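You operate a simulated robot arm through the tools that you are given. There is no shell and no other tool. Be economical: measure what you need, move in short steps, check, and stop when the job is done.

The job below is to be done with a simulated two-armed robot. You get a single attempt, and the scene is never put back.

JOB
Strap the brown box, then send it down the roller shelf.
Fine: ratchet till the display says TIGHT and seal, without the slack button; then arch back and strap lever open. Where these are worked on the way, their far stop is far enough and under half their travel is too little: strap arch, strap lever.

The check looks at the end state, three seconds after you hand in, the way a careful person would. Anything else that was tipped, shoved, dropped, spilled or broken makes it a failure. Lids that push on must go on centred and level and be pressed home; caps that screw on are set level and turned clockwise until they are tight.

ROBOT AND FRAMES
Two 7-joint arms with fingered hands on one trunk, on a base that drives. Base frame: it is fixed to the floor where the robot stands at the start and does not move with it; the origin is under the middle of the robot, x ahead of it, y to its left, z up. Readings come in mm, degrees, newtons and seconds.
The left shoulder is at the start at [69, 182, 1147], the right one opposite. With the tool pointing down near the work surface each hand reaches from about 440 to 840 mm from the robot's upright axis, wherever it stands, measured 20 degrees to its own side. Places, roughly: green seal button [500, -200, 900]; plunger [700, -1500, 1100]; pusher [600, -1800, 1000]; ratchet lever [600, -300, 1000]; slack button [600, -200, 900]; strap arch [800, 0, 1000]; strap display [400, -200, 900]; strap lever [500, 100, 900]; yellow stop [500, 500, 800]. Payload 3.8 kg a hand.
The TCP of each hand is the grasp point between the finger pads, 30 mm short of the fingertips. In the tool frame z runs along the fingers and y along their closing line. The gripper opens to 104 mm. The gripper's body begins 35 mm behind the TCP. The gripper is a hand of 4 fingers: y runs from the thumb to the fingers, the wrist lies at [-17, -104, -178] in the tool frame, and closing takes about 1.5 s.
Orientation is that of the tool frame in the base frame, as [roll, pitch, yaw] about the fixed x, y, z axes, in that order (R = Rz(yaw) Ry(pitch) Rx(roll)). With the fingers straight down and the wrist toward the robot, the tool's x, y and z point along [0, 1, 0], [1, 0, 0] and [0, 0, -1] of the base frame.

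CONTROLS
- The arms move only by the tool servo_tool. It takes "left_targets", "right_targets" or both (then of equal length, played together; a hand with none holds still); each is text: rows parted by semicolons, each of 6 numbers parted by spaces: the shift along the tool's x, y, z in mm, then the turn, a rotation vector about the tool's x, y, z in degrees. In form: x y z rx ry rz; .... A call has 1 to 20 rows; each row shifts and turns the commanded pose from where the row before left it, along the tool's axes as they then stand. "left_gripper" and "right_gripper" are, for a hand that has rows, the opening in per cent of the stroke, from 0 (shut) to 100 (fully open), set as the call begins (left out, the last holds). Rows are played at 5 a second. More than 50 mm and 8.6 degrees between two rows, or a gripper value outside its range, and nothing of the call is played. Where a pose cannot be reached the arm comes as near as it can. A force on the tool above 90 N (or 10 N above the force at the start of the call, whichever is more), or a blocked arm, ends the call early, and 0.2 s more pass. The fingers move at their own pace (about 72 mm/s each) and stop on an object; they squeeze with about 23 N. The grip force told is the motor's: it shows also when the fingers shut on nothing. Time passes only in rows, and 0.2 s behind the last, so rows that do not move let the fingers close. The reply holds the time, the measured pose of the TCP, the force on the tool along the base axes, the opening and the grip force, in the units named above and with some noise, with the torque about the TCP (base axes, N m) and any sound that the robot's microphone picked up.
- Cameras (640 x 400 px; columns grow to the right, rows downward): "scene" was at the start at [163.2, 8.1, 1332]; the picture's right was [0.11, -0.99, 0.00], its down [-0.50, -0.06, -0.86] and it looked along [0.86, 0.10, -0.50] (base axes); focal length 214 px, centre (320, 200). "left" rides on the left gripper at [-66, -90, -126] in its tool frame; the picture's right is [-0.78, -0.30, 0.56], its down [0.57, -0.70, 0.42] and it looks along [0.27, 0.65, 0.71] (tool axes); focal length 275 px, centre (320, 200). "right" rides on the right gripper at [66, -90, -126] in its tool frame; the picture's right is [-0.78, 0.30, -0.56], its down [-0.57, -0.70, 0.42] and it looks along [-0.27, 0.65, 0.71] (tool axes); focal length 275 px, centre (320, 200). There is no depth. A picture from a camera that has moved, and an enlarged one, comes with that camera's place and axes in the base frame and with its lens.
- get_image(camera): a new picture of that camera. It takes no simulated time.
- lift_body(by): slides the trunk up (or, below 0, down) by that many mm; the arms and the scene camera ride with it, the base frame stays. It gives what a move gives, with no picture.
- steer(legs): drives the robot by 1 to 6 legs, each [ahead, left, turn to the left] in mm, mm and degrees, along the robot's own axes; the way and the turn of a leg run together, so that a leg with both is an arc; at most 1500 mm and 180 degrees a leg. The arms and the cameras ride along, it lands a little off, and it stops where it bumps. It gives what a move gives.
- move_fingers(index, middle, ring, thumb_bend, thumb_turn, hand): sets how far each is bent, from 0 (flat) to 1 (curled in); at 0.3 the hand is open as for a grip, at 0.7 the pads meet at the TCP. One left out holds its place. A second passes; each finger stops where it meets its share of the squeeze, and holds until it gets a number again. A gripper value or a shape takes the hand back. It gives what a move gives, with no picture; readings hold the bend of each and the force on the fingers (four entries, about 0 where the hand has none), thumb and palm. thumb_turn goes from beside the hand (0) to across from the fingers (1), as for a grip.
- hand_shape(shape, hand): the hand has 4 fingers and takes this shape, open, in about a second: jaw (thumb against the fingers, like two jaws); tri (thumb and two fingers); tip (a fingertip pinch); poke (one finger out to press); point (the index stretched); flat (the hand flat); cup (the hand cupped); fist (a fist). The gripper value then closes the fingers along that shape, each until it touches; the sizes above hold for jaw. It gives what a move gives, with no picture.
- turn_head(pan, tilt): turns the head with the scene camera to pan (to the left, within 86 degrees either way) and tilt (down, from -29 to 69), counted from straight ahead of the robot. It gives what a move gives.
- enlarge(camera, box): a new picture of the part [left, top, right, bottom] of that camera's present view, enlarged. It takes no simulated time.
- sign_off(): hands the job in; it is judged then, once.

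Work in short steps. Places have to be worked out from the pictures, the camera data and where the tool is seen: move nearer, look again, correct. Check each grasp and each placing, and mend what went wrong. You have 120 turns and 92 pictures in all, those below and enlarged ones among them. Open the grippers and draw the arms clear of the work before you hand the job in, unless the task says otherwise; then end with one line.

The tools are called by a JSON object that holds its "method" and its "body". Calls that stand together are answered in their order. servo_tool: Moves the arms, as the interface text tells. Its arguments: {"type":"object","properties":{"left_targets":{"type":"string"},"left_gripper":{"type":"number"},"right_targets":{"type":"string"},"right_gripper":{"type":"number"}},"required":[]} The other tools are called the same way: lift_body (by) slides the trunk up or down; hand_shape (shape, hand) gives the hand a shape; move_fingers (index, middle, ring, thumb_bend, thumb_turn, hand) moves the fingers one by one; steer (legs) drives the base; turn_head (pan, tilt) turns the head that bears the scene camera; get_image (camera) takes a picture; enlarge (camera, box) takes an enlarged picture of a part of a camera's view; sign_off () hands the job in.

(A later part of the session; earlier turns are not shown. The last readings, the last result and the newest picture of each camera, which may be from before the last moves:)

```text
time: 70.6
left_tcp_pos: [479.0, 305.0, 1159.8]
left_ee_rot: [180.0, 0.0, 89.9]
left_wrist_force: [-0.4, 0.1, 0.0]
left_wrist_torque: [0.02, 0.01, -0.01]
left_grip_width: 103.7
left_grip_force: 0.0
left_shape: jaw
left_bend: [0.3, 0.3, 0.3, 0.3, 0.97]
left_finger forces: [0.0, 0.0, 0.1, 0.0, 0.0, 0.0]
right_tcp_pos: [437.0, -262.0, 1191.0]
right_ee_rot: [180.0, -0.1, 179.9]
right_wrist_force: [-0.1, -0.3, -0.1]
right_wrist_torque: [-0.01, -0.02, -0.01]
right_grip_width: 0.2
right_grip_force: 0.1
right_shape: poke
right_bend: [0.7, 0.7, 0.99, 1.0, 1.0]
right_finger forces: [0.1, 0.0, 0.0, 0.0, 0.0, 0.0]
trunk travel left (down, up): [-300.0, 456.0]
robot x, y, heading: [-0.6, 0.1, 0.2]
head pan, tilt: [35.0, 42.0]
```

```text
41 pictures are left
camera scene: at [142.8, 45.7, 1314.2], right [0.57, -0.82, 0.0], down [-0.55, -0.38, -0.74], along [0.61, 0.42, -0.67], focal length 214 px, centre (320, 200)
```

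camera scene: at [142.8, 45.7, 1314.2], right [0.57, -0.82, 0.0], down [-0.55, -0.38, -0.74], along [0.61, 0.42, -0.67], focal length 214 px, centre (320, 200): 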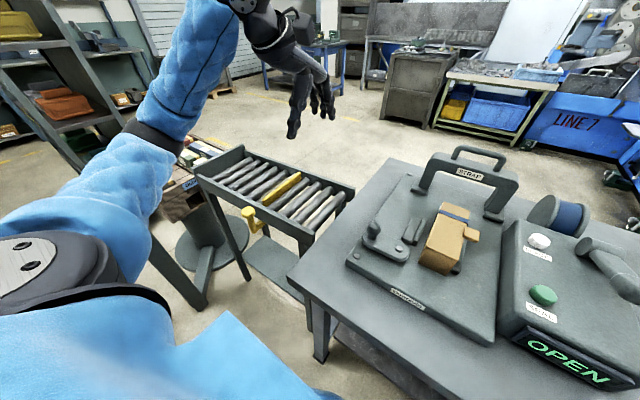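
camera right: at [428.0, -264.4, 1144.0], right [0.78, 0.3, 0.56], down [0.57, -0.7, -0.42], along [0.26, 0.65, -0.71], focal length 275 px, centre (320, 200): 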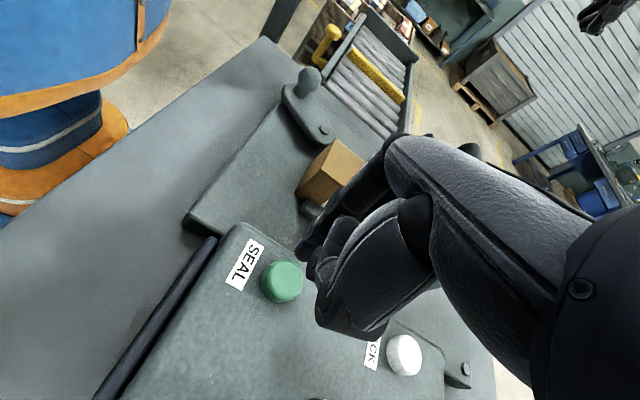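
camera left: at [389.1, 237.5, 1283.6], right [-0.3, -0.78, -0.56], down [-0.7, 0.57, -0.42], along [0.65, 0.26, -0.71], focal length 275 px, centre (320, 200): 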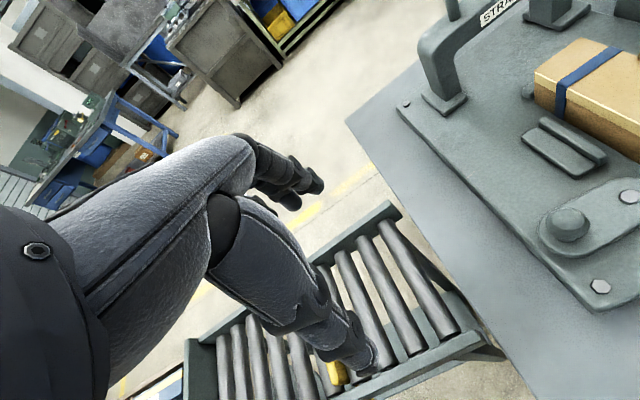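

I enlarge the shelf and its yellow stop.

{"method": "enlarge", "body": {"camera": "scene", "box": [180, 130, 370, 270]}}

{"method": "enlarge", "body": {"camera": "left", "box": [160, 180, 520, 400]}}

```text
2.86 times, centred on (275, 200) of scene
camera zoom: at [142.8, 45.7, 1314.2], right [0.57, -0.82, 0.0], down [-0.55, -0.38, -0.74], along [0.61, 0.42, -0.67], focal length 613 px, centre (449, 200)
```

zoom: 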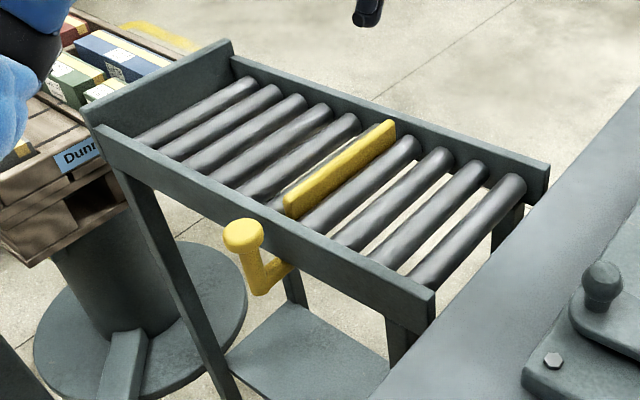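

```text
1.78 times, centred on (340, 290) of left
camera zoom: at [389.1, 237.5, 1283.6], right [-0.3, -0.78, -0.56], down [-0.7, 0.57, -0.42], along [0.65, 0.26, -0.71], focal length 489 px, centre (284, 40)
```

zoom: 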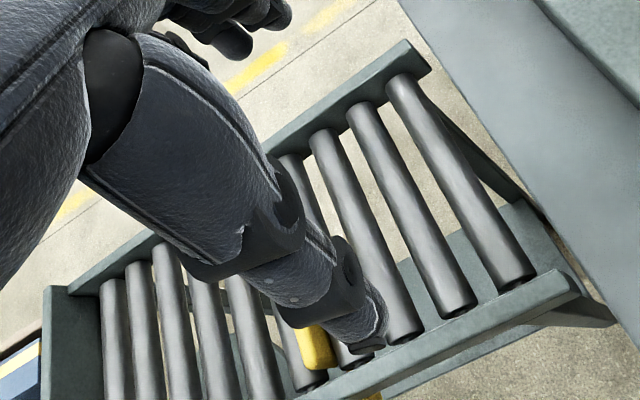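

The shelf rollers are at roughly z≈845, stop at y≈495, crank knob ≈[398,490,850]. First I turn the left hand 90° so it can grip the box across its width.

{"method": "servo_tool", "body": {"left_targets": "0 0 0 0 0 8.2; 0 0 0 0 0 8.2; 0 0 0 0 0 8.2; 0 0 0 0 0 8.2; 0 0 0 0 0 8.2; 0 0 0 0 0 8.2; 0 0 0 0 0 8.2; 0 0 0 0 0 8.2; 0 0 0 0 0 8.2; 0 0 0 0 0 8.2; 0 0 0 0 0 8; 0 0 0 0 0 0"}}

{"method": "turn_head", "body": {"pan": 10, "tilt": 40}}

```text
time: 73.2
left_tcp_pos: [478.6, 304.8, 1156.6]
left_ee_rot: [-180.0, 0.0, -0.2]
left_wrist_force: [-1.0, 0.6, -1.0]
left_wrist_torque: [-0.01, -0.02, 0.0]
left_grip_width: 103.7
left_grip_force: 0.1
left_shape: jaw
left_bend: [0.3, 0.3, 0.3, 0.3, 0.97]
left_finger forces: [0.1, 0.0, 0.1, 0.0, 0.0, 0.0]
right_tcp_pos: [438.8, -261.8, 1190.0]
right_ee_rot: [-180.0, -0.2, 179.9]
right_wrist_force: [0.0, 0.1, 0.4]
right_wrist_torque: [0.04, 0.01, -0.02]
right_grip_width: 0.0
right_grip_force: 0.0
right_shape: poke
right_bend: [0.7, 0.7, 0.99, 1.0, 1.0]
right_finger forces: [0.0, 0.1, 0.1, 0.0, 0.1, 0.1]
trunk travel left (down, up): [-300.0, 456.0]
robot x, y, heading: [0.5, 1.3, -0.0]
head pan, tilt: [35.0, 42.0]
```

```text
time: 74.1
left_tcp_pos: [479.8, 305.9, 1157.5]
left_ee_rot: [-180.0, 0.0, -0.1]
left_wrist_force: [-0.4, -0.6, 0.1]
left_wrist_torque: [0.03, 0.01, 0.0]
left_grip_width: 103.4
left_grip_force: 0.0
left_shape: jaw
left_bend: [0.3, 0.3, 0.3, 0.3, 0.97]
left_finger forces: [0.0, 0.0, 0.0, 0.0, 0.0, 0.0]
right_tcp_pos: [437.6, -262.0, 1190.0]
right_ee_rot: [180.0, -0.1, 179.9]
right_wrist_force: [-0.8, 0.3, 0.5]
right_wrist_torque: [0.0, 0.01, 0.02]
right_grip_width: 0.0
right_grip_force: 0.0
right_shape: poke
right_bend: [0.7, 0.7, 0.99, 1.0, 1.0]
right_finger forces: [0.0, 0.0, 0.1, 0.0, 0.0, 0.0]
trunk travel left (down, up): [-300.0, 456.0]
robot x, y, heading: [0.8, 3.5, -0.1]
head pan, tilt: [10.0, 40.0]
```

I move the left hand over the near part of the box.

{"method": "servo_tool", "body": {"left_targets": "6 40 0 0 0 0; 6 40 0 0 0 0; 6 40 0 0 0 0; 6 40 0 0 0 0; 6 40 0 0 0 0; 6 40 20 0 0 0; 6 40 35 0 0 0; 6 37 35 0 0 0; 0 0 0 0 0 0"}}

{"method": "get_image", "body": {"camera": "left"}}

{"method": "get_image", "body": {"camera": "scene"}}

```text
refused: row 7 steps farther than a row can; nothing moved
```

```text
38 pictures are left
camera left: at [413.8, 394.4, 1281.9], right [-0.78, 0.3, -0.56], down [0.57, 0.7, -0.42], along [0.26, -0.65, -0.71], focal length 275 px, centre (320, 200)
```

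left: 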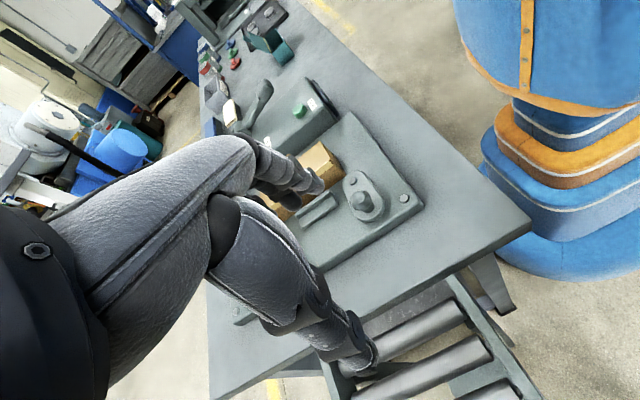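

```text
37 pictures are left
camera scene: at [157.9, 12.5, 1317.1], right [0.17, -0.98, 0.0], down [-0.63, -0.11, -0.77], along [0.75, 0.13, -0.64], focal length 214 px, centre (320, 200)
```

scene: 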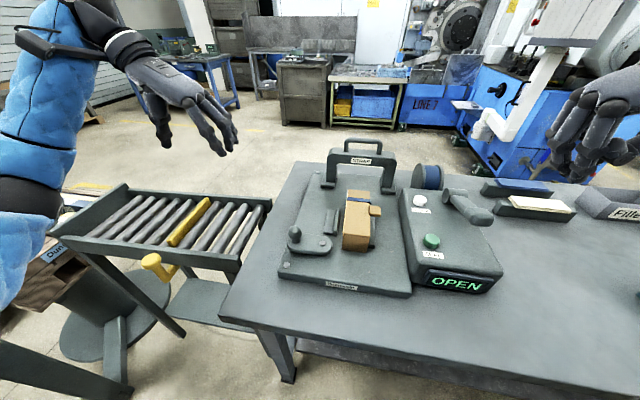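

A row was too long; I repeat with separate steps.

{"method": "servo_tool", "body": {"left_targets": "6 40 0 0 0 0; 6 40 0 0 0 0; 6 40 0 0 0 0; 6 40 0 0 0 0; 6 40 0 0 0 0; 6 40 0 0 0 0; 6 40 0 0 0 0; 6 37 0 0 0 0; 0 0 40 0 0 0; 0 0 45 0 0 0; 0 0 0 0 0 0"}}

{"method": "get_image", "body": {"camera": "left"}}

{"method": "enlarge", "body": {"camera": "scene", "box": [260, 120, 460, 300]}}

```text
time: 76.5
left_tcp_pos: [528.6, -12.3, 1068.8]
left_ee_rot: [180.0, 0.1, 0.0]
left_wrist_force: [-0.8, -0.2, 0.4]
left_wrist_torque: [-0.01, -0.01, 0.01]
left_grip_width: 103.8
left_grip_force: 0.0
left_shape: jaw
left_bend: [0.3, 0.3, 0.3, 0.3, 0.97]
left_finger forces: [0.0, 0.1, 0.0, 0.0, 0.0, 0.1]
right_tcp_pos: [438.2, -263.0, 1190.3]
right_ee_rot: [-180.0, 0.0, 179.9]
right_wrist_force: [-0.5, 0.7, 0.6]
right_wrist_torque: [-0.03, -0.03, 0.02]
right_grip_width: 0.0
right_grip_force: 0.1
right_shape: poke
right_bend: [0.7, 0.7, 0.99, 1.0, 1.0]
right_finger forces: [0.0, 0.0, 0.0, 0.0, 0.0, 0.0]
trunk travel left (down, up): [-300.0, 456.0]
robot x, y, heading: [-0.3, 1.5, -0.3]
head pan, tilt: [10.0, 40.0]
```

```text
36 pictures are left
camera left: at [462.5, 76.3, 1194.6], right [-0.78, 0.3, -0.56], down [0.57, 0.7, -0.42], along [0.26, -0.65, -0.71], focal length 275 px, centre (320, 200)
```

left: 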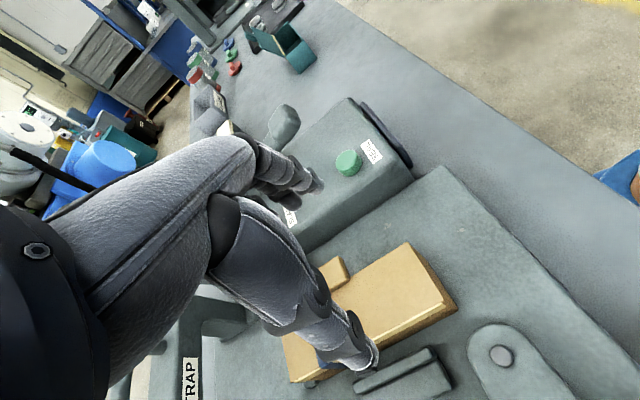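

```text
2.22 times, centred on (360, 210) of scene
camera zoom: at [157.7, 12.5, 1317.1], right [0.17, -0.99, 0.0], down [-0.63, -0.11, -0.77], along [0.75, 0.13, -0.64], focal length 477 px, centre (231, 178)
```

zoom: 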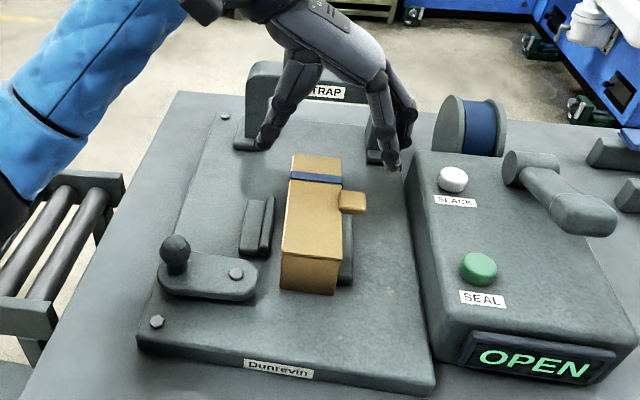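

Box centreline y≈−11, tab starts at x≈562. I descend at x≈521 so the fingertips come to about z=908, above the clamp jaws.

{"method": "servo_tool", "body": {"left_targets": "-7 0 40 0 0 0; 0 0 40 0 0 0; 0 0 30 0 0 0; 0 0 12 0 0 0; 0 0 0 0 0 0"}}

{"method": "get_image", "body": {"camera": "left"}}

{"method": "enlarge", "body": {"camera": "scene", "box": [260, 160, 460, 300]}}

```text
time: 77.7
left_tcp_pos: [518.8, -13.4, 949.0]
left_ee_rot: [180.0, 0.1, -0.1]
left_wrist_force: [-0.3, -0.9, 2.4]
left_wrist_torque: [-0.1, -0.04, -0.11]
left_grip_width: 103.6
left_grip_force: 0.0
left_shape: jaw
left_bend: [0.3, 0.3, 0.29, 0.3, 0.97]
left_finger forces: [0.0, 0.1, 2.1, 0.0, 0.1, 0.0]
right_tcp_pos: [438.3, -263.9, 1189.7]
right_ee_rot: [-180.0, 0.0, 179.9]
right_wrist_force: [-0.6, 1.1, 0.0]
right_wrist_torque: [-0.01, 0.01, -0.03]
right_grip_width: 0.1
right_grip_force: 0.2
right_shape: poke
right_bend: [0.7, 0.7, 0.99, 1.0, 1.0]
right_finger forces: [0.0, 0.0, 0.0, 0.1, 0.1, 0.1]
trunk travel left (down, up): [-300.0, 456.0]
robot x, y, heading: [-1.2, 3.5, -0.1]
head pan, tilt: [10.0, 40.0]
```

```text
34 pictures are left
camera left: at [453.6, 76.4, 1073.7], right [-0.78, 0.3, -0.56], down [0.57, 0.7, -0.42], along [0.26, -0.65, -0.71], focal length 275 px, centre (320, 200)
```

left: 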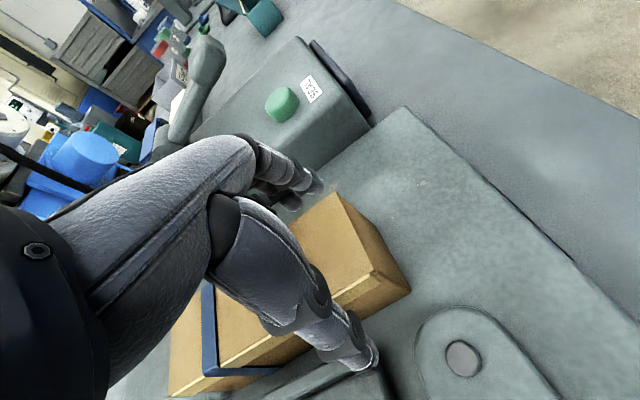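

```text
2.86 times, centred on (360, 230) of scene
camera zoom: at [157.6, 12.2, 1317.1], right [0.17, -0.99, 0.0], down [-0.63, -0.11, -0.77], along [0.75, 0.13, -0.64], focal length 613 px, centre (206, 114)
```

zoom: 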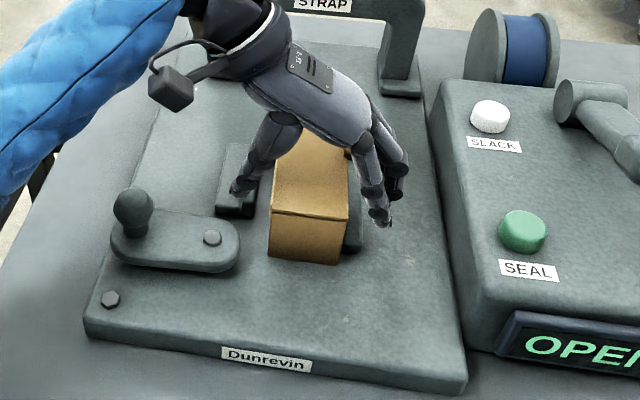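

The ring finger lightly touches something (the tab). I lift 12 mm, move 13 mm toward the robot, and descend again.

{"method": "servo_tool", "body": {"left_targets": "0 0 -12 0 0 0; -13 -1 0 0 0 0; 0 0 12 0 0 0; 0 0 9 0 0 0; 0 0 0 0 0 0"}}

```text
time: 78.9
left_tcp_pos: [507.3, -11.4, 941.6]
left_ee_rot: [179.9, 0.0, -0.1]
left_wrist_force: [-0.2, 0.9, -0.2]
left_wrist_torque: [0.01, 0.0, -0.02]
left_grip_width: 103.9
left_grip_force: 0.0
left_shape: jaw
left_bend: [0.3, 0.3, 0.3, 0.3, 0.97]
left_finger forces: [0.0, 0.0, 0.0, 0.0, 0.0, 0.1]
right_tcp_pos: [437.1, -262.5, 1189.7]
right_ee_rot: [-180.0, 0.0, 179.9]
right_wrist_force: [-0.1, -0.5, 1.3]
right_wrist_torque: [-0.02, -0.02, 0.01]
right_grip_width: 0.0
right_grip_force: 0.0
right_shape: poke
right_bend: [0.7, 0.7, 0.99, 1.0, 1.0]
right_finger forces: [0.0, 0.1, 0.0, 0.0, 0.1, 0.0]
trunk travel left (down, up): [-300.0, 456.0]
robot x, y, heading: [0.8, 3.8, 0.1]
head pan, tilt: [10.0, 40.0]
```

Clear now. I close on the box.

{"method": "servo_tool", "body": {"left_targets": "0 0 3 0 0 0; 0 0 0 0 0 0; 0 0 0 0 0 0; 0 0 0 0 0 0; 0 0 0 0 0 0; 0 0 0 0 0 0", "left_gripper": 0}}

{"method": "servo_tool", "body": {"left_targets": "0 0 -6 0 0 0; 0 0 -6 0 0 0; 0 0 -6 0 0 0; 0 0 0 0 0 0"}}

{"method": "enlarge", "body": {"camera": "scene", "box": [260, 160, 460, 300]}}

```text
time: 80.3
left_tcp_pos: [506.0, -10.6, 938.3]
left_ee_rot: [180.0, 0.1, 0.0]
left_wrist_force: [-0.4, 0.1, -1.2]
left_wrist_torque: [0.02, 0.01, -0.02]
left_grip_width: 55.3
left_grip_force: 23.6
left_shape: jaw
left_bend: [0.74, 0.43, 0.4, 0.67, 0.99]
left_finger forces: [11.6, 6.5, 2.8, 0.0, 20.8, 0.1]
right_tcp_pos: [436.8, -264.2, 1188.6]
right_ee_rot: [-180.0, -0.2, 179.8]
right_wrist_force: [1.1, 0.0, 0.4]
right_wrist_torque: [-0.02, -0.02, 0.02]
right_grip_width: 0.2
right_grip_force: 0.0
right_shape: poke
right_bend: [0.7, 0.7, 0.99, 1.0, 1.0]
right_finger forces: [0.0, 0.0, 0.0, 0.0, 0.1, 0.0]
trunk travel left (down, up): [-300.0, 456.0]
robot x, y, heading: [0.0, 0.2, -0.1]
head pan, tilt: [10.0, 40.0]
```

```text
time: 81.3
left_tcp_pos: [507.1, -10.7, 956.3]
left_ee_rot: [180.0, 0.1, -0.2]
left_wrist_force: [0.7, -0.1, -3.1]
left_wrist_torque: [-0.03, 0.19, 0.02]
left_grip_width: 55.2
left_grip_force: 22.4
left_shape: jaw
left_bend: [0.74, 0.43, 0.4, 0.67, 0.99]
left_finger forces: [12.6, 6.0, 2.7, 0.0, 21.4, 0.0]
right_tcp_pos: [437.3, -263.8, 1190.4]
right_ee_rot: [179.9, 0.0, 179.9]
right_wrist_force: [-0.5, 0.4, -0.5]
right_wrist_torque: [0.01, -0.01, 0.0]
right_grip_width: 0.0
right_grip_force: 0.0
right_shape: poke
right_bend: [0.7, 0.7, 0.99, 1.0, 1.0]
right_finger forces: [0.0, 0.0, 0.1, 0.0, 0.0, 0.0]
trunk travel left (down, up): [-300.0, 456.0]
robot x, y, heading: [0.5, -1.6, -0.3]
head pan, tilt: [10.0, 40.0]
```

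```text
2.86 times, centred on (360, 230) of scene
camera zoom: at [158.3, 12.4, 1317.0], right [0.17, -0.99, 0.0], down [-0.63, -0.11, -0.77], along [0.75, 0.13, -0.64], focal length 613 px, centre (206, 114)
```

zoom: 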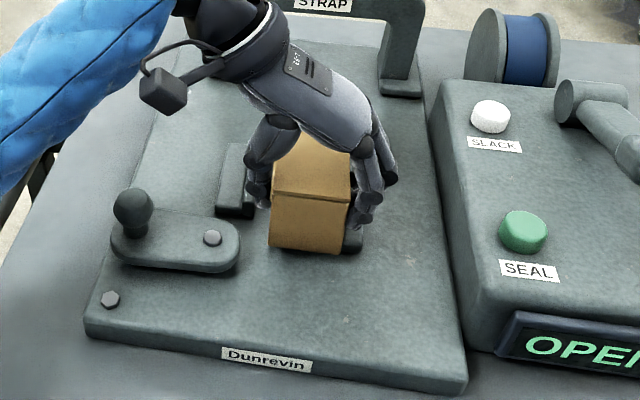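

The box weighs only a few newtons. I lift further and check the tilt.

{"method": "servo_tool", "body": {"left_targets": "0 0 -10 0 0 0; 0 0 -15 0 0 0; 0 0 -15 0 0 0; 0 0 -15 0 0 0; 0 0 0 0 0 0"}}

{"method": "enlarge", "body": {"camera": "scene", "box": [260, 140, 460, 300]}}

{"method": "get_image", "body": {"camera": "left"}}

```text
time: 82.5
left_tcp_pos: [506.5, -10.3, 1010.6]
left_ee_rot: [180.0, 0.2, -0.1]
left_wrist_force: [0.2, -0.6, -4.0]
left_wrist_torque: [0.0, 0.17, 0.01]
left_grip_width: 54.8
left_grip_force: 23.0
left_shape: jaw
left_bend: [0.74, 0.44, 0.4, 0.67, 0.99]
left_finger forces: [12.6, 6.1, 2.7, 0.0, 21.5, 0.0]
right_tcp_pos: [437.0, -263.1, 1190.3]
right_ee_rot: [-180.0, -0.2, 179.8]
right_wrist_force: [-0.2, 0.8, 0.9]
right_wrist_torque: [0.04, -0.01, -0.01]
right_grip_width: 0.0
right_grip_force: 0.1
right_shape: poke
right_bend: [0.7, 0.7, 0.99, 1.0, 1.0]
right_finger forces: [0.0, 0.0, 0.0, 0.0, 0.0, 0.0]
trunk travel left (down, up): [-300.0, 456.0]
robot x, y, heading: [-2.5, -2.5, -0.2]
head pan, tilt: [10.0, 40.0]
```

```text
2.50 times, centred on (360, 220) of scene
camera zoom: at [158.3, 12.4, 1317.0], right [0.17, -0.99, 0.0], down [-0.63, -0.11, -0.77], along [0.75, 0.13, -0.64], focal length 536 px, centre (220, 150)
```

zoom: 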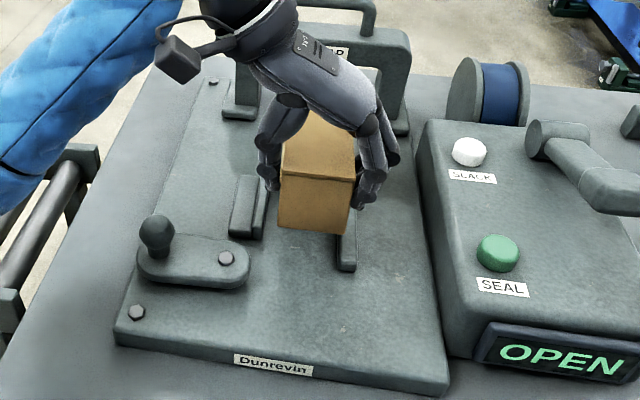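

```text
30 pictures are left
camera left: at [441.5, 78.8, 1135.5], right [-0.78, 0.3, -0.56], down [0.57, 0.7, -0.43], along [0.26, -0.65, -0.71], focal length 275 px, centre (320, 200)
```

left: 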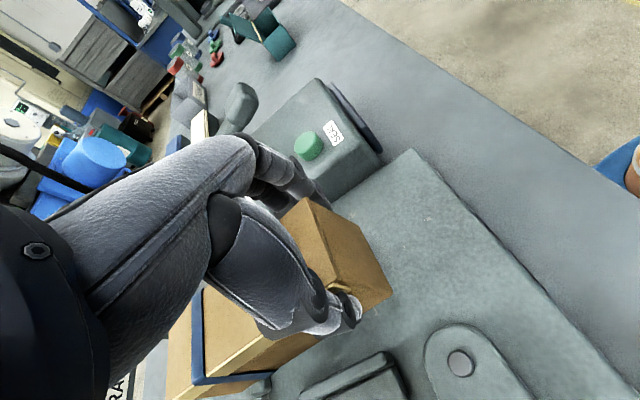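

Held firmly and nearly level (about 4 N). I lift a bit more, carry it left over the shelf.

{"method": "servo_tool", "body": {"left_targets": "0 0 -25 0 0 0; 0 0 -25 0 0 0; 0 -25 0 0 0 0; 0 -35 0 0 0 0; 0 -35 0 0 0 0; 0 -35 0 0 0 0; 0 -35 0 0 0 0; 5 -35 0 0 0 0; 10 -35 0 0 0 0; 15 -35 0 0 0 0; 15 -30 0 0 0 0; 15 -26 0 0 0 0; 0 0 0 0 0 0"}}

{"method": "servo_tool", "body": {"left_targets": "0 0 0 0 0 -5; 0 0 0 0 0 -8; 0 0 0 0 0 -8; 0 0 0 0 0 -8; 0 0 0 0 0 -8; 0 0 0 0 0 -8; 0 0 0 0 0 -8; 0 0 0 0 0 -8; 0 0 0 0 0 -8; 0 0 0 0 0 -8; 0 0 0 0 0 -8; 0 0 0 0 0 -5; 0 0 0 0 0 0"}}

{"method": "turn_head", "body": {"pan": 35, "tilt": 42}}

{"method": "get_image", "body": {"camera": "scene"}}

{"method": "get_image", "body": {"camera": "left"}}

```text
time: 85.3
left_tcp_pos: [569.3, 315.9, 1062.1]
left_ee_rot: [-179.9, 0.0, 0.0]
left_wrist_force: [0.2, 0.3, -4.1]
left_wrist_torque: [0.03, 0.23, 0.02]
left_grip_width: 55.0
left_grip_force: 23.0
left_shape: jaw
left_bend: [0.74, 0.44, 0.4, 0.67, 0.99]
left_finger forces: [12.7, 6.2, 2.9, 0.0, 21.5, 0.0]
right_tcp_pos: [437.5, -262.7, 1189.5]
right_ee_rot: [-180.0, -0.2, 179.9]
right_wrist_force: [0.0, -0.5, -0.8]
right_wrist_torque: [0.02, -0.02, -0.01]
right_grip_width: 0.0
right_grip_force: 0.1
right_shape: poke
right_bend: [0.7, 0.7, 0.99, 1.0, 1.0]
right_finger forces: [0.0, 0.0, 0.0, 0.1, 0.1, 0.0]
trunk travel left (down, up): [-300.0, 456.0]
robot x, y, heading: [0.4, 1.2, -0.1]
head pan, tilt: [10.0, 40.0]
```

```text
time: 88.1
left_tcp_pos: [567.0, 314.9, 1063.0]
left_ee_rot: [179.9, 0.0, 90.0]
left_wrist_force: [0.4, -0.1, -2.4]
left_wrist_torque: [-0.2, -0.03, 0.02]
left_grip_width: 54.9
left_grip_force: 23.0
left_shape: jaw
left_bend: [0.74, 0.44, 0.4, 0.67, 0.99]
left_finger forces: [12.6, 6.0, 2.9, 0.0, 21.4, 0.1]
right_tcp_pos: [437.1, -263.1, 1188.8]
right_ee_rot: [-180.0, -0.1, -180.0]
right_wrist_force: [0.5, 0.3, 0.0]
right_wrist_torque: [0.02, 0.0, 0.03]
right_grip_width: 0.0
right_grip_force: 0.1
right_shape: poke
right_bend: [0.7, 0.7, 0.99, 1.0, 1.0]
right_finger forces: [0.0, 0.0, 0.1, 0.0, 0.1, 0.0]
trunk travel left (down, up): [-300.0, 456.0]
robot x, y, heading: [0.1, 3.1, -0.2]
head pan, tilt: [10.0, 40.0]
```

```text
time: 89.0
left_tcp_pos: [567.5, 315.5, 1062.0]
left_ee_rot: [-179.9, 0.1, 89.9]
left_wrist_force: [0.3, -0.6, -2.5]
left_wrist_torque: [-0.17, 0.0, 0.0]
left_grip_width: 55.0
left_grip_force: 23.3
left_shape: jaw
left_bend: [0.74, 0.44, 0.4, 0.67, 0.99]
left_finger forces: [12.5, 6.0, 2.8, 0.0, 21.3, 0.1]
right_tcp_pos: [438.3, -262.8, 1189.3]
right_ee_rot: [-179.9, -0.1, 179.8]
right_wrist_force: [0.9, 0.3, -0.6]
right_wrist_torque: [0.04, -0.03, -0.02]
right_grip_width: 0.0
right_grip_force: 0.1
right_shape: poke
right_bend: [0.7, 0.7, 0.99, 1.0, 1.0]
right_finger forces: [0.0, 0.0, 0.0, 0.0, 0.0, 0.1]
trunk travel left (down, up): [-300.0, 456.0]
robot x, y, heading: [0.5, 0.6, 0.1]
head pan, tilt: [35.0, 42.0]
```

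```text
29 pictures are left
camera scene: at [143.1, 45.8, 1314.1], right [0.57, -0.82, 0.0], down [-0.55, -0.38, -0.74], along [0.61, 0.42, -0.67], focal length 214 px, centre (320, 200)
```

scene: 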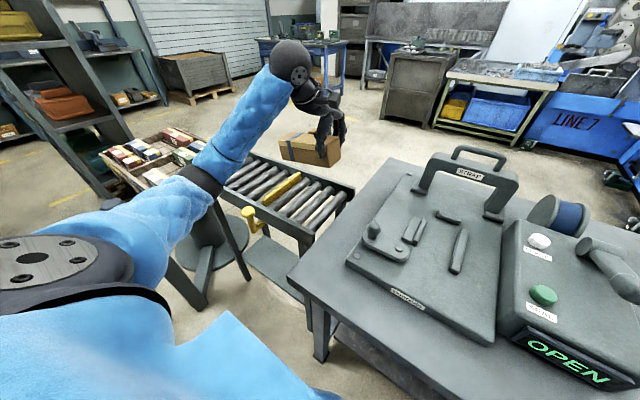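

```text
28 pictures are left
camera left: at [477.7, 248.6, 1185.9], right [-0.3, -0.78, -0.56], down [-0.7, 0.57, -0.42], along [0.65, 0.26, -0.71], focal length 275 px, centre (320, 200)
```

left: 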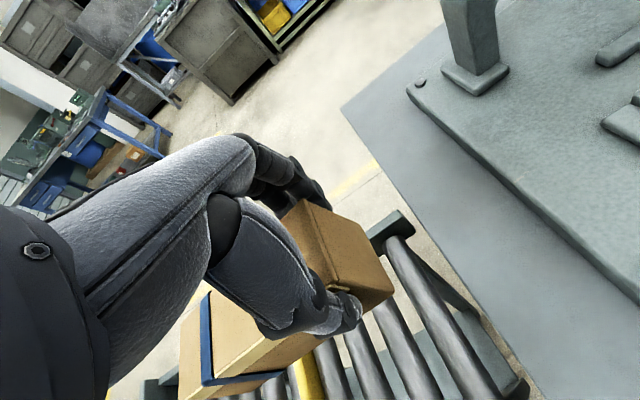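

Box is now lengthwise along the rollers' travel, over the upstream part. I lower to about 40 mm above the rollers and look.

{"method": "servo_tool", "body": {"left_targets": "0 0 30 0 0 0; 0 0 35 0 0 0; 0 0 35 0 0 0; 0 0 10 0 0 0; 0 0 0 0 0 0"}}

{"method": "enlarge", "body": {"camera": "scene", "box": [180, 120, 380, 270]}}

{"method": "get_image", "body": {"camera": "left"}}

```text
time: 90.2
left_tcp_pos: [565.6, 315.3, 951.2]
left_ee_rot: [-180.0, 0.0, 89.9]
left_wrist_force: [0.5, 0.1, -3.2]
left_wrist_torque: [-0.17, 0.0, -0.02]
left_grip_width: 54.9
left_grip_force: 23.2
left_shape: jaw
left_bend: [0.74, 0.44, 0.4, 0.67, 0.99]
left_finger forces: [12.7, 6.0, 2.9, 0.0, 21.5, 0.0]
right_tcp_pos: [438.2, -262.3, 1189.3]
right_ee_rot: [180.0, -0.1, 179.9]
right_wrist_force: [0.0, 0.4, -0.5]
right_wrist_torque: [-0.03, -0.02, 0.01]
right_grip_width: 0.1
right_grip_force: 0.1
right_shape: poke
right_bend: [0.7, 0.7, 0.99, 1.0, 1.0]
right_finger forces: [0.0, 0.1, 0.0, 0.0, 0.1, 0.1]
trunk travel left (down, up): [-300.0, 456.0]
robot x, y, heading: [1.3, 1.4, -0.1]
head pan, tilt: [35.0, 42.0]
```

```text
2.67 times, centred on (280, 195) of scene
camera zoom: at [143.0, 45.9, 1314.1], right [0.57, -0.82, 0.0], down [-0.55, -0.38, -0.74], along [0.61, 0.43, -0.67], focal length 572 px, centre (427, 213)
```

zoom: 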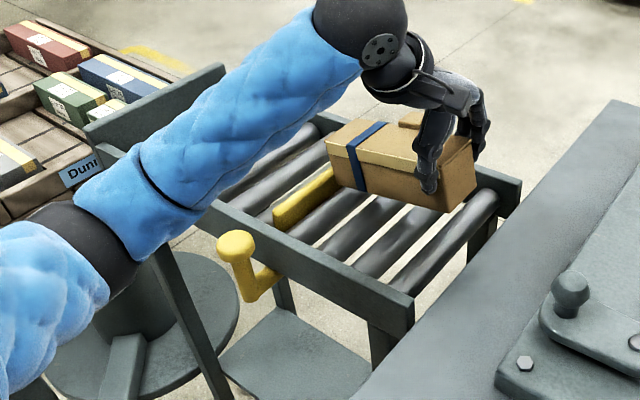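

```text
26 pictures are left
camera left: at [476.4, 249.0, 1075.8], right [-0.3, -0.78, -0.56], down [-0.7, 0.57, -0.42], along [0.65, 0.26, -0.71], focal length 275 px, centre (320, 200)
```

left: 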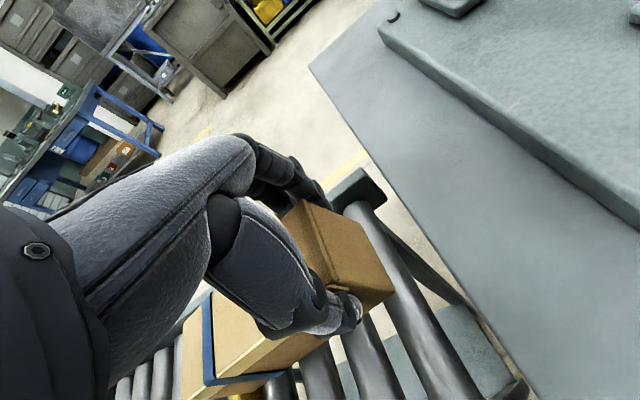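

I shift 10 mm away from the stop and lower gently until the rollers take the load.

{"method": "servo_tool", "body": {"left_targets": "-10 0 5 0 0 0; 0 0 7 0 0 0; 0 0 7 0 0 0; 0 0 6 0 0 0; 0 0 5 0 0 0; 0 0 0 0 0 0"}}

{"method": "enlarge", "body": {"camera": "scene", "box": [220, 130, 380, 250]}}

```text
time: 91.5
left_tcp_pos: [566.7, 305.8, 921.3]
left_ee_rot: [-179.9, -0.1, 90.0]
left_wrist_force: [-0.4, -0.2, -2.4]
left_wrist_torque: [-0.22, 0.0, -0.01]
left_grip_width: 54.8
left_grip_force: 22.5
left_shape: jaw
left_bend: [0.74, 0.44, 0.4, 0.67, 0.99]
left_finger forces: [12.7, 6.0, 2.9, 0.0, 21.5, 0.0]
right_tcp_pos: [437.5, -263.2, 1189.1]
right_ee_rot: [-179.9, -0.1, 179.8]
right_wrist_force: [-0.5, 0.2, 0.4]
right_wrist_torque: [0.02, 0.0, -0.01]
right_grip_width: 0.1
right_grip_force: 0.0
right_shape: poke
right_bend: [0.7, 0.7, 0.99, 1.0, 1.0]
right_finger forces: [0.0, 0.0, 0.0, 0.0, 0.0, 0.0]
trunk travel left (down, up): [-300.0, 456.0]
robot x, y, heading: [0.6, -2.0, -0.1]
head pan, tilt: [35.0, 42.0]
```

```text
3.33 times, centred on (300, 190) of scene
camera zoom: at [143.0, 45.9, 1314.1], right [0.57, -0.82, 0.0], down [-0.55, -0.38, -0.74], along [0.61, 0.43, -0.67], focal length 715 px, centre (387, 233)
```

zoom: 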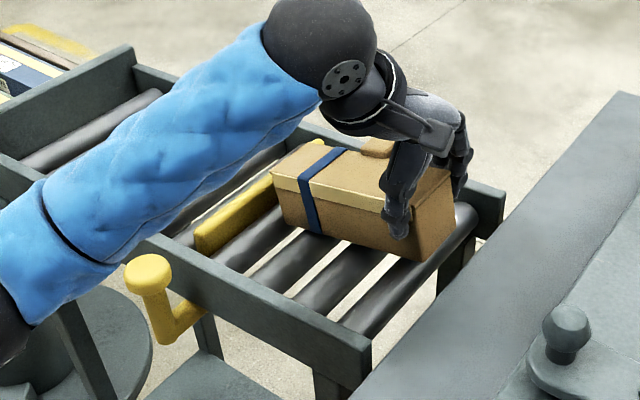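

Still free. I continue lowering.

{"method": "servo_tool", "body": {"left_targets": "0 0 5 0 0 0; 0 0 5 0 0 0; 0 0 0 0 0 0"}}

```text
time: 92.3
left_tcp_pos: [566.8, 305.3, 912.4]
left_ee_rot: [-180.0, 0.0, 89.9]
left_wrist_force: [-0.2, 0.0, -1.0]
left_wrist_torque: [0.04, -0.07, -0.02]
left_grip_width: 54.8
left_grip_force: 22.8
left_shape: jaw
left_bend: [0.74, 0.44, 0.4, 0.67, 0.99]
left_finger forces: [12.4, 6.1, 3.7, 0.1, 21.9, 0.0]
right_tcp_pos: [438.4, -263.2, 1190.0]
right_ee_rot: [-180.0, -0.1, 179.9]
right_wrist_force: [-0.3, 1.2, -0.3]
right_wrist_torque: [-0.03, -0.06, 0.0]
right_grip_width: 0.0
right_grip_force: 0.1
right_shape: poke
right_bend: [0.7, 0.7, 0.99, 1.0, 1.0]
right_finger forces: [0.0, 0.0, 0.1, 0.0, 0.0, 0.1]
trunk travel left (down, up): [-300.0, 456.0]
robot x, y, heading: [-0.0, 1.5, -0.1]
head pan, tilt: [35.0, 42.0]
```

Contact begins at the far end (torque changed sign). I lower a little more.

{"method": "servo_tool", "body": {"left_targets": "0 0 3 0 0 0; 0 0 3 0 0 0; 0 0 0 0 0 0"}}

{"method": "enlarge", "body": {"camera": "scene", "box": [220, 130, 380, 250]}}

```text
time: 93.2
left_tcp_pos: [566.7, 305.5, 905.6]
left_ee_rot: [180.0, 0.1, 89.9]
left_wrist_force: [-0.1, -0.2, -0.2]
left_wrist_torque: [0.13, -0.09, 0.02]
left_grip_width: 54.7
left_grip_force: 22.9
left_shape: jaw
left_bend: [0.74, 0.44, 0.4, 0.67, 0.99]
left_finger forces: [12.0, 7.0, 3.6, 0.0, 22.5, 0.1]
right_tcp_pos: [437.7, -262.9, 1189.6]
right_ee_rot: [-179.9, -0.1, 179.8]
right_wrist_force: [-0.8, 0.1, -0.1]
right_wrist_torque: [0.0, 0.01, -0.03]
right_grip_width: 0.3
right_grip_force: 0.1
right_shape: poke
right_bend: [0.7, 0.7, 0.99, 1.0, 1.0]
right_finger forces: [0.0, 0.0, 0.1, 0.1, 0.0, 0.0]
trunk travel left (down, up): [-300.0, 456.0]
robot x, y, heading: [1.7, 1.0, 0.1]
head pan, tilt: [35.0, 42.0]
```

```text
3.33 times, centred on (300, 190) of scene
camera zoom: at [142.7, 45.7, 1314.1], right [0.57, -0.82, 0.0], down [-0.55, -0.38, -0.74], along [0.61, 0.43, -0.67], focal length 715 px, centre (387, 233)
```

zoom: 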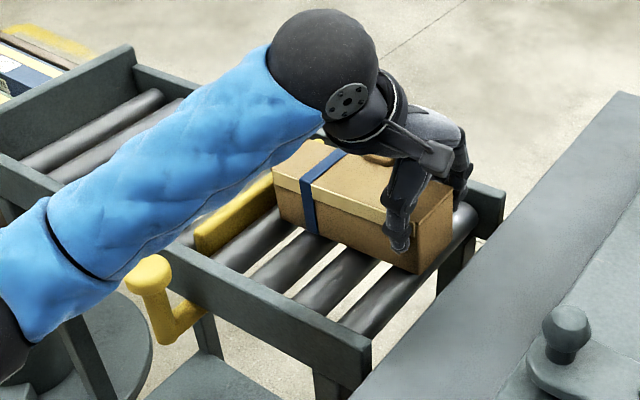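

Nearly fully seated; a few mm more, then open.

{"method": "servo_tool", "body": {"left_targets": "0 0 3 0 0 0; 0 0 3 0 0 0; 0 0 0 0 0 0"}}

```text
time: 94.0
left_tcp_pos: [566.7, 305.5, 903.2]
left_ee_rot: [179.6, 0.0, 89.8]
left_wrist_force: [0.6, 1.6, 15.5]
left_wrist_torque: [0.12, -0.03, 0.02]
left_grip_width: 55.1
left_grip_force: 23.2
left_shape: jaw
left_bend: [0.74, 0.43, 0.4, 0.67, 0.99]
left_finger forces: [12.5, 7.8, 3.8, 0.0, 23.5, 0.1]
right_tcp_pos: [436.7, -263.9, 1190.4]
right_ee_rot: [179.9, 0.0, 179.9]
right_wrist_force: [0.2, 0.6, -0.5]
right_wrist_torque: [0.02, 0.0, 0.0]
right_grip_width: 0.0
right_grip_force: 0.0
right_shape: poke
right_bend: [0.7, 0.7, 0.99, 1.0, 1.0]
right_finger forces: [0.0, 0.0, 0.0, 0.0, 0.0, 0.1]
trunk travel left (down, up): [-300.0, 456.0]
robot x, y, heading: [1.8, 1.1, -0.0]
head pan, tilt: [35.0, 42.0]
```

Seated (15 N down). I open the hand; the box may roll to the stop.

{"method": "servo_tool", "body": {"left_targets": "0 0 -3 0 0 0; 0 0 0 0 0 0; 0 0 0 0 0 0; 0 0 0 0 0 0; 0 0 0 0 0 0; 0 0 0 0 0 0; 0 0 0 0 0 0; 0 0 0 0 0 0", "left_gripper": 100}}

{"method": "enlarge", "body": {"camera": "scene", "box": [180, 120, 380, 270]}}

```text
time: 95.8
left_tcp_pos: [567.7, 304.9, 902.3]
left_ee_rot: [-180.0, 0.0, 89.9]
left_wrist_force: [-0.3, -0.4, 0.1]
left_wrist_torque: [0.0, 0.02, -0.05]
left_grip_width: 103.5
left_grip_force: 0.1
left_shape: jaw
left_bend: [0.3, 0.3, 0.3, 0.3, 0.97]
left_finger forces: [0.1, 0.1, 0.1, 0.0, 0.0, 0.1]
right_tcp_pos: [436.9, -262.5, 1190.4]
right_ee_rot: [-179.9, -0.2, 180.0]
right_wrist_force: [-0.9, 0.6, -0.3]
right_wrist_torque: [-0.02, 0.0, 0.01]
right_grip_width: 0.4
right_grip_force: 0.2
right_shape: poke
right_bend: [0.7, 0.7, 0.99, 1.0, 1.0]
right_finger forces: [0.0, 0.0, 0.0, 0.0, 0.1, 0.0]
trunk travel left (down, up): [-300.0, 456.0]
robot x, y, heading: [1.6, -2.2, -0.0]
head pan, tilt: [35.0, 42.0]
```

```text
2.67 times, centred on (280, 195) of scene
camera zoom: at [142.7, 45.7, 1314.1], right [0.57, -0.82, 0.0], down [-0.55, -0.38, -0.74], along [0.61, 0.43, -0.67], focal length 572 px, centre (427, 213)
```

zoom: 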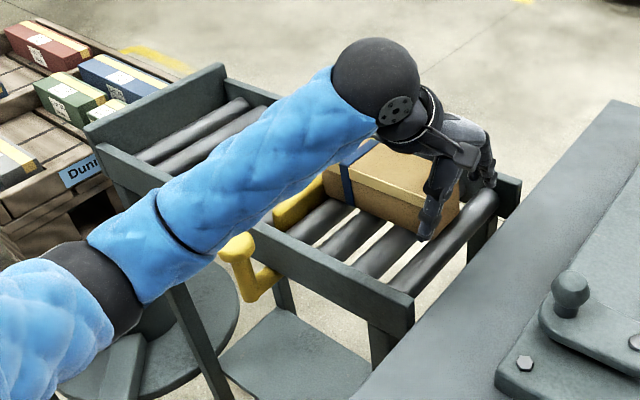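

The box rests on the rollers. I raise the hand straight up and look.

{"method": "servo_tool", "body": {"left_targets": "0 0 -20 0 0 0; 0 0 -35 0 0 0; 0 0 -45 0 0 0; 0 0 -45 0 0 0; 0 0 -45 0 0 0; 0 0 -45 0 0 0; 0 0 0 0 0 0"}}

{"method": "enlarge", "body": {"camera": "scene", "box": [180, 120, 380, 270]}}

{"method": "get_image", "body": {"camera": "left"}}

```text
time: 97.3
left_tcp_pos: [566.6, 306.0, 1140.6]
left_ee_rot: [-180.0, 0.0, 89.9]
left_wrist_force: [1.0, 0.0, -0.4]
left_wrist_torque: [-0.02, 0.08, 0.01]
left_grip_width: 103.8
left_grip_force: 0.1
left_shape: jaw
left_bend: [0.3, 0.3, 0.3, 0.3, 0.97]
left_finger forces: [0.0, 0.1, 0.0, 0.0, 0.0, 0.1]
right_tcp_pos: [438.8, -263.1, 1188.7]
right_ee_rot: [-180.0, 0.0, 179.9]
right_wrist_force: [-0.1, 0.1, -0.6]
right_wrist_torque: [0.0, -0.02, -0.01]
right_grip_width: 0.0
right_grip_force: 0.1
right_shape: poke
right_bend: [0.7, 0.7, 0.99, 1.0, 1.0]
right_finger forces: [0.0, 0.1, 0.0, 0.0, 0.0, 0.0]
trunk travel left (down, up): [-300.0, 456.0]
robot x, y, heading: [-1.6, -1.3, -0.1]
head pan, tilt: [35.0, 42.0]
```

```text
2.67 times, centred on (280, 195) of scene
camera zoom: at [143.2, 45.7, 1314.0], right [0.57, -0.82, 0.0], down [-0.55, -0.38, -0.74], along [0.61, 0.43, -0.67], focal length 572 px, centre (427, 213)
```

zoom: 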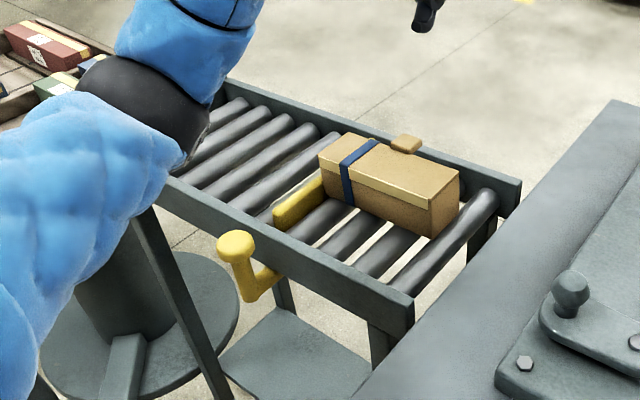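

```text
21 pictures are left
camera left: at [476.3, 238.2, 1264.5], right [-0.3, -0.78, -0.56], down [-0.7, 0.57, -0.42], along [0.65, 0.26, -0.71], focal length 275 px, centre (320, 200)
```

left: 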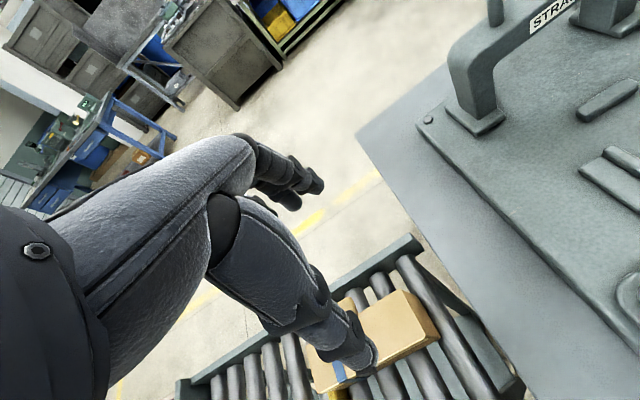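

The box sits upstream of the stop. The yellow knob (~[400,498,845]) sits on an L-arm below the stop — likely pressed down to drop it. I bring the closed left hand above it.

{"method": "servo_tool", "body": {"left_targets": "32 -27.5 0 0 0 0; 32 -27.5 0 0 0 0; 32 -27.5 0 0 0 0; 32 -27.5 0 0 0 0; 32 -27.5 0 0 0 0; 32 -27.5 0 0 0 0; 0 0 40 0 0 0; 0 0 40 0 0 0; 0 0 40 0 0 0; 0 0 40 0 0 0; 0 0 0 0 0 0", "left_gripper": 0}}

{"method": "get_image", "body": {"camera": "left"}}

{"method": "enlarge", "body": {"camera": "scene", "box": [180, 120, 380, 270]}}

```text
time: 99.8
left_tcp_pos: [403.3, 498.3, 977.5]
left_ee_rot: [-180.0, -0.1, 89.9]
left_wrist_force: [0.1, 0.6, -0.3]
left_wrist_torque: [0.01, 0.02, -0.01]
left_grip_width: 0.2
left_grip_force: 23.1
left_shape: jaw
left_bend: [0.7, 0.7, 0.7, 0.48, 1.0]
left_finger forces: [0.0, 0.0, 0.1, 0.0, 0.1, 0.0]
right_tcp_pos: [437.9, -262.6, 1188.7]
right_ee_rot: [-180.0, -0.1, 179.8]
right_wrist_force: [-0.1, -0.1, -0.8]
right_wrist_torque: [0.0, 0.01, -0.01]
right_grip_width: 0.0
right_grip_force: 0.1
right_shape: poke
right_bend: [0.7, 0.7, 0.99, 1.0, 1.0]
right_finger forces: [0.0, 0.0, 0.0, 0.0, 0.0, 0.0]
trunk travel left (down, up): [-300.0, 456.0]
robot x, y, heading: [1.2, -2.2, -0.0]
head pan, tilt: [35.0, 42.0]
```

```text
20 pictures are left
camera left: at [314.2, 431.2, 1101.7], right [-0.3, -0.77, -0.56], down [-0.7, 0.57, -0.42], along [0.65, 0.26, -0.71], focal length 275 px, centre (320, 200)
```

left: 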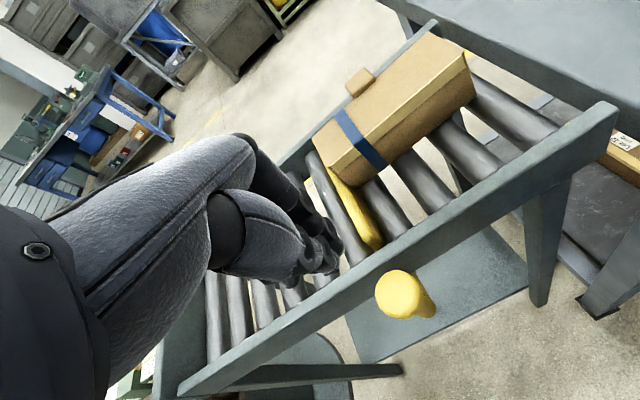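

```text
2.67 times, centred on (280, 195) of scene
camera zoom: at [142.7, 45.6, 1314.2], right [0.57, -0.82, 0.0], down [-0.55, -0.38, -0.74], along [0.61, 0.43, -0.67], focal length 572 px, centre (427, 213)
```

zoom: 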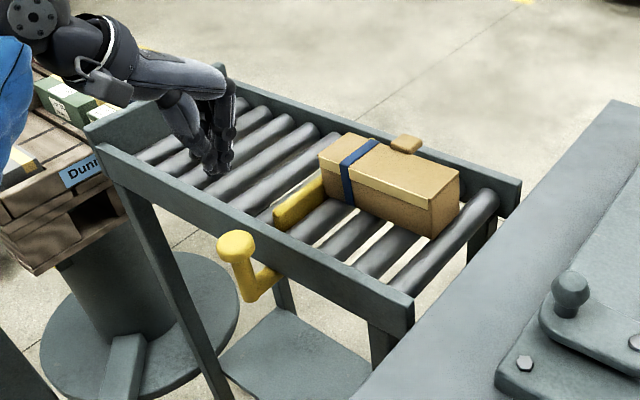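

The box rests against the stop. Knob refined to [395,484,~855]. I align above it and press down gently.

{"method": "servo_tool", "body": {"left_targets": "-14 -8 0 0 0 0; 0 0 40 0 0 0; 0 0 30 0 0 0; 0 0 8 0 0 0; 0 0 8 0 0 0; 0 0 0 0 0 0"}}

{"method": "enlarge", "body": {"camera": "scene", "box": [180, 120, 380, 270]}}

```text
time: 101.2
left_tcp_pos: [394.6, 485.4, 890.7]
left_ee_rot: [-180.0, 0.1, 89.9]
left_wrist_force: [0.2, -0.3, -0.1]
left_wrist_torque: [0.02, 0.0, 0.04]
left_grip_width: 0.0
left_grip_force: 23.0
left_shape: jaw
left_bend: [0.7, 0.7, 0.7, 0.48, 1.0]
left_finger forces: [0.0, 0.0, 0.0, 0.1, 0.0, 0.1]
right_tcp_pos: [438.6, -263.6, 1189.9]
right_ee_rot: [-180.0, 0.0, 179.9]
right_wrist_force: [-0.4, 0.7, 0.4]
right_wrist_torque: [-0.01, -0.01, 0.02]
right_grip_width: 0.2
right_grip_force: 0.1
right_shape: poke
right_bend: [0.7, 0.7, 0.99, 1.0, 1.0]
right_finger forces: [0.1, 0.0, 0.0, 0.0, 0.1, 0.1]
trunk travel left (down, up): [-300.0, 456.0]
robot x, y, heading: [-0.1, -0.9, -0.4]
head pan, tilt: [35.0, 42.0]
```

```text
2.67 times, centred on (280, 195) of scene
camera zoom: at [142.7, 45.7, 1314.1], right [0.57, -0.82, 0.0], down [-0.55, -0.38, -0.74], along [0.61, 0.43, -0.67], focal length 572 px, centre (427, 213)
```

zoom: 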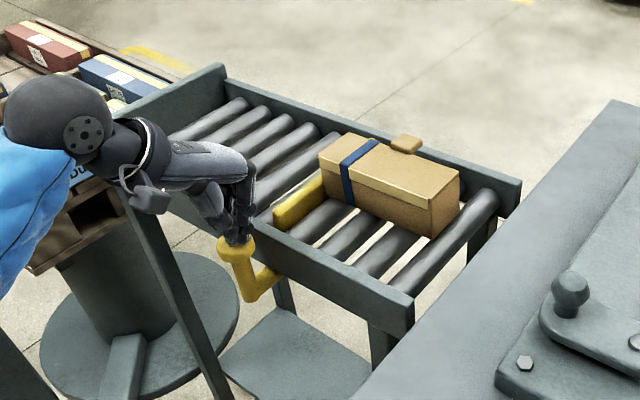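

The fingertips are right over the knob. I press down.

{"method": "servo_tool", "body": {"left_targets": "0 0 6 0 0 0; 0 0 6 0 0 0; 0 0 6 0 0 0; 0 0 6 0 0 0; 0 0 0 0 0 0"}}

{"method": "enlarge", "body": {"camera": "scene", "box": [180, 120, 380, 270]}}

```text
time: 102.3
left_tcp_pos: [395.3, 483.4, 867.3]
left_ee_rot: [-179.9, 0.0, 89.9]
left_wrist_force: [0.6, -0.1, -0.1]
left_wrist_torque: [0.02, -0.05, -0.05]
left_grip_width: 0.0
left_grip_force: 23.0
left_shape: jaw
left_bend: [0.7, 0.7, 0.7, 0.48, 1.0]
left_finger forces: [0.0, 0.0, 0.0, 0.0, 0.1, 0.0]
right_tcp_pos: [437.0, -262.3, 1188.7]
right_ee_rot: [179.9, 0.0, 179.9]
right_wrist_force: [0.4, 0.0, 0.2]
right_wrist_torque: [-0.02, 0.01, 0.02]
right_grip_width: 0.1
right_grip_force: 0.1
right_shape: poke
right_bend: [0.7, 0.7, 0.99, 1.0, 1.0]
right_finger forces: [0.1, 0.0, 0.1, 0.0, 0.0, 0.1]
trunk travel left (down, up): [-300.0, 456.0]
robot x, y, heading: [-1.2, 1.6, -0.2]
head pan, tilt: [35.0, 42.0]
```

```text
2.67 times, centred on (280, 195) of scene
camera zoom: at [142.7, 45.7, 1314.1], right [0.57, -0.82, 0.0], down [-0.55, -0.38, -0.74], along [0.61, 0.43, -0.67], focal length 572 px, centre (427, 213)
```

zoom: 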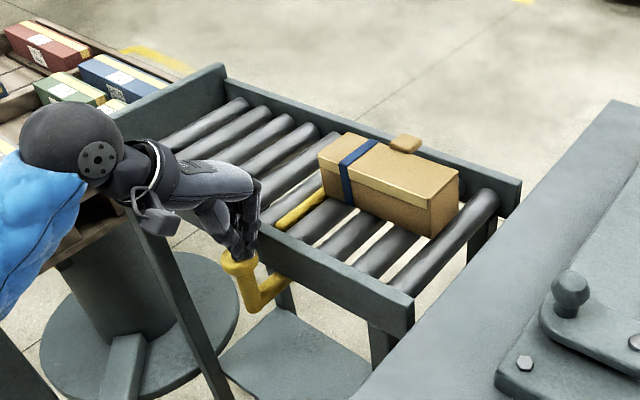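

The stop goes down with the knob. I press further.

{"method": "servo_tool", "body": {"left_targets": "0 0 6 0 0 0; 0 0 6 0 0 0; 0 0 6 0 0 0; 0 0 6 0 0 0; 0 0 0 0 0 0; 0 0 0 0 0 0"}}

{"method": "enlarge", "body": {"camera": "scene", "box": [180, 120, 380, 270]}}

```text
time: 103.8
left_tcp_pos: [394.9, 482.6, 855.1]
left_ee_rot: [178.7, -0.6, 90.0]
left_wrist_force: [-3.4, 5.4, 58.1]
left_wrist_torque: [0.17, 0.41, -0.05]
left_grip_width: 0.2
left_grip_force: 22.6
left_shape: jaw
left_bend: [0.7, 0.7, 0.7, 0.49, 1.0]
left_finger forces: [0.0, 0.0, 0.0, 0.1, 68.7, 0.1]
right_tcp_pos: [434.5, -266.3, 1190.7]
right_ee_rot: [179.9, 0.1, 180.0]
right_wrist_force: [0.6, 0.5, -0.5]
right_wrist_torque: [-0.02, 0.05, 0.01]
right_grip_width: 0.0
right_grip_force: 0.0
right_shape: poke
right_bend: [0.7, 0.7, 0.99, 1.0, 1.0]
right_finger forces: [0.1, 0.0, 0.1, 0.0, 0.0, 0.0]
trunk travel left (down, up): [-300.0, 456.0]
robot x, y, heading: [-0.8, -0.1, 0.0]
head pan, tilt: [35.0, 42.0]
```

```text
2.67 times, centred on (280, 195) of scene
camera zoom: at [138.7, 41.9, 1315.1], right [0.57, -0.82, 0.0], down [-0.55, -0.38, -0.75], along [0.61, 0.43, -0.67], focal length 572 px, centre (427, 213)
```

zoom: 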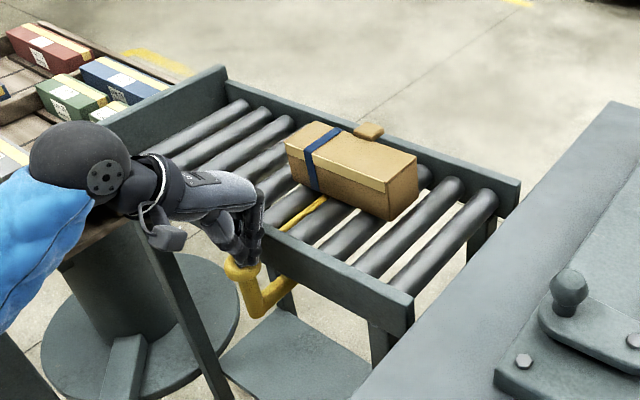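

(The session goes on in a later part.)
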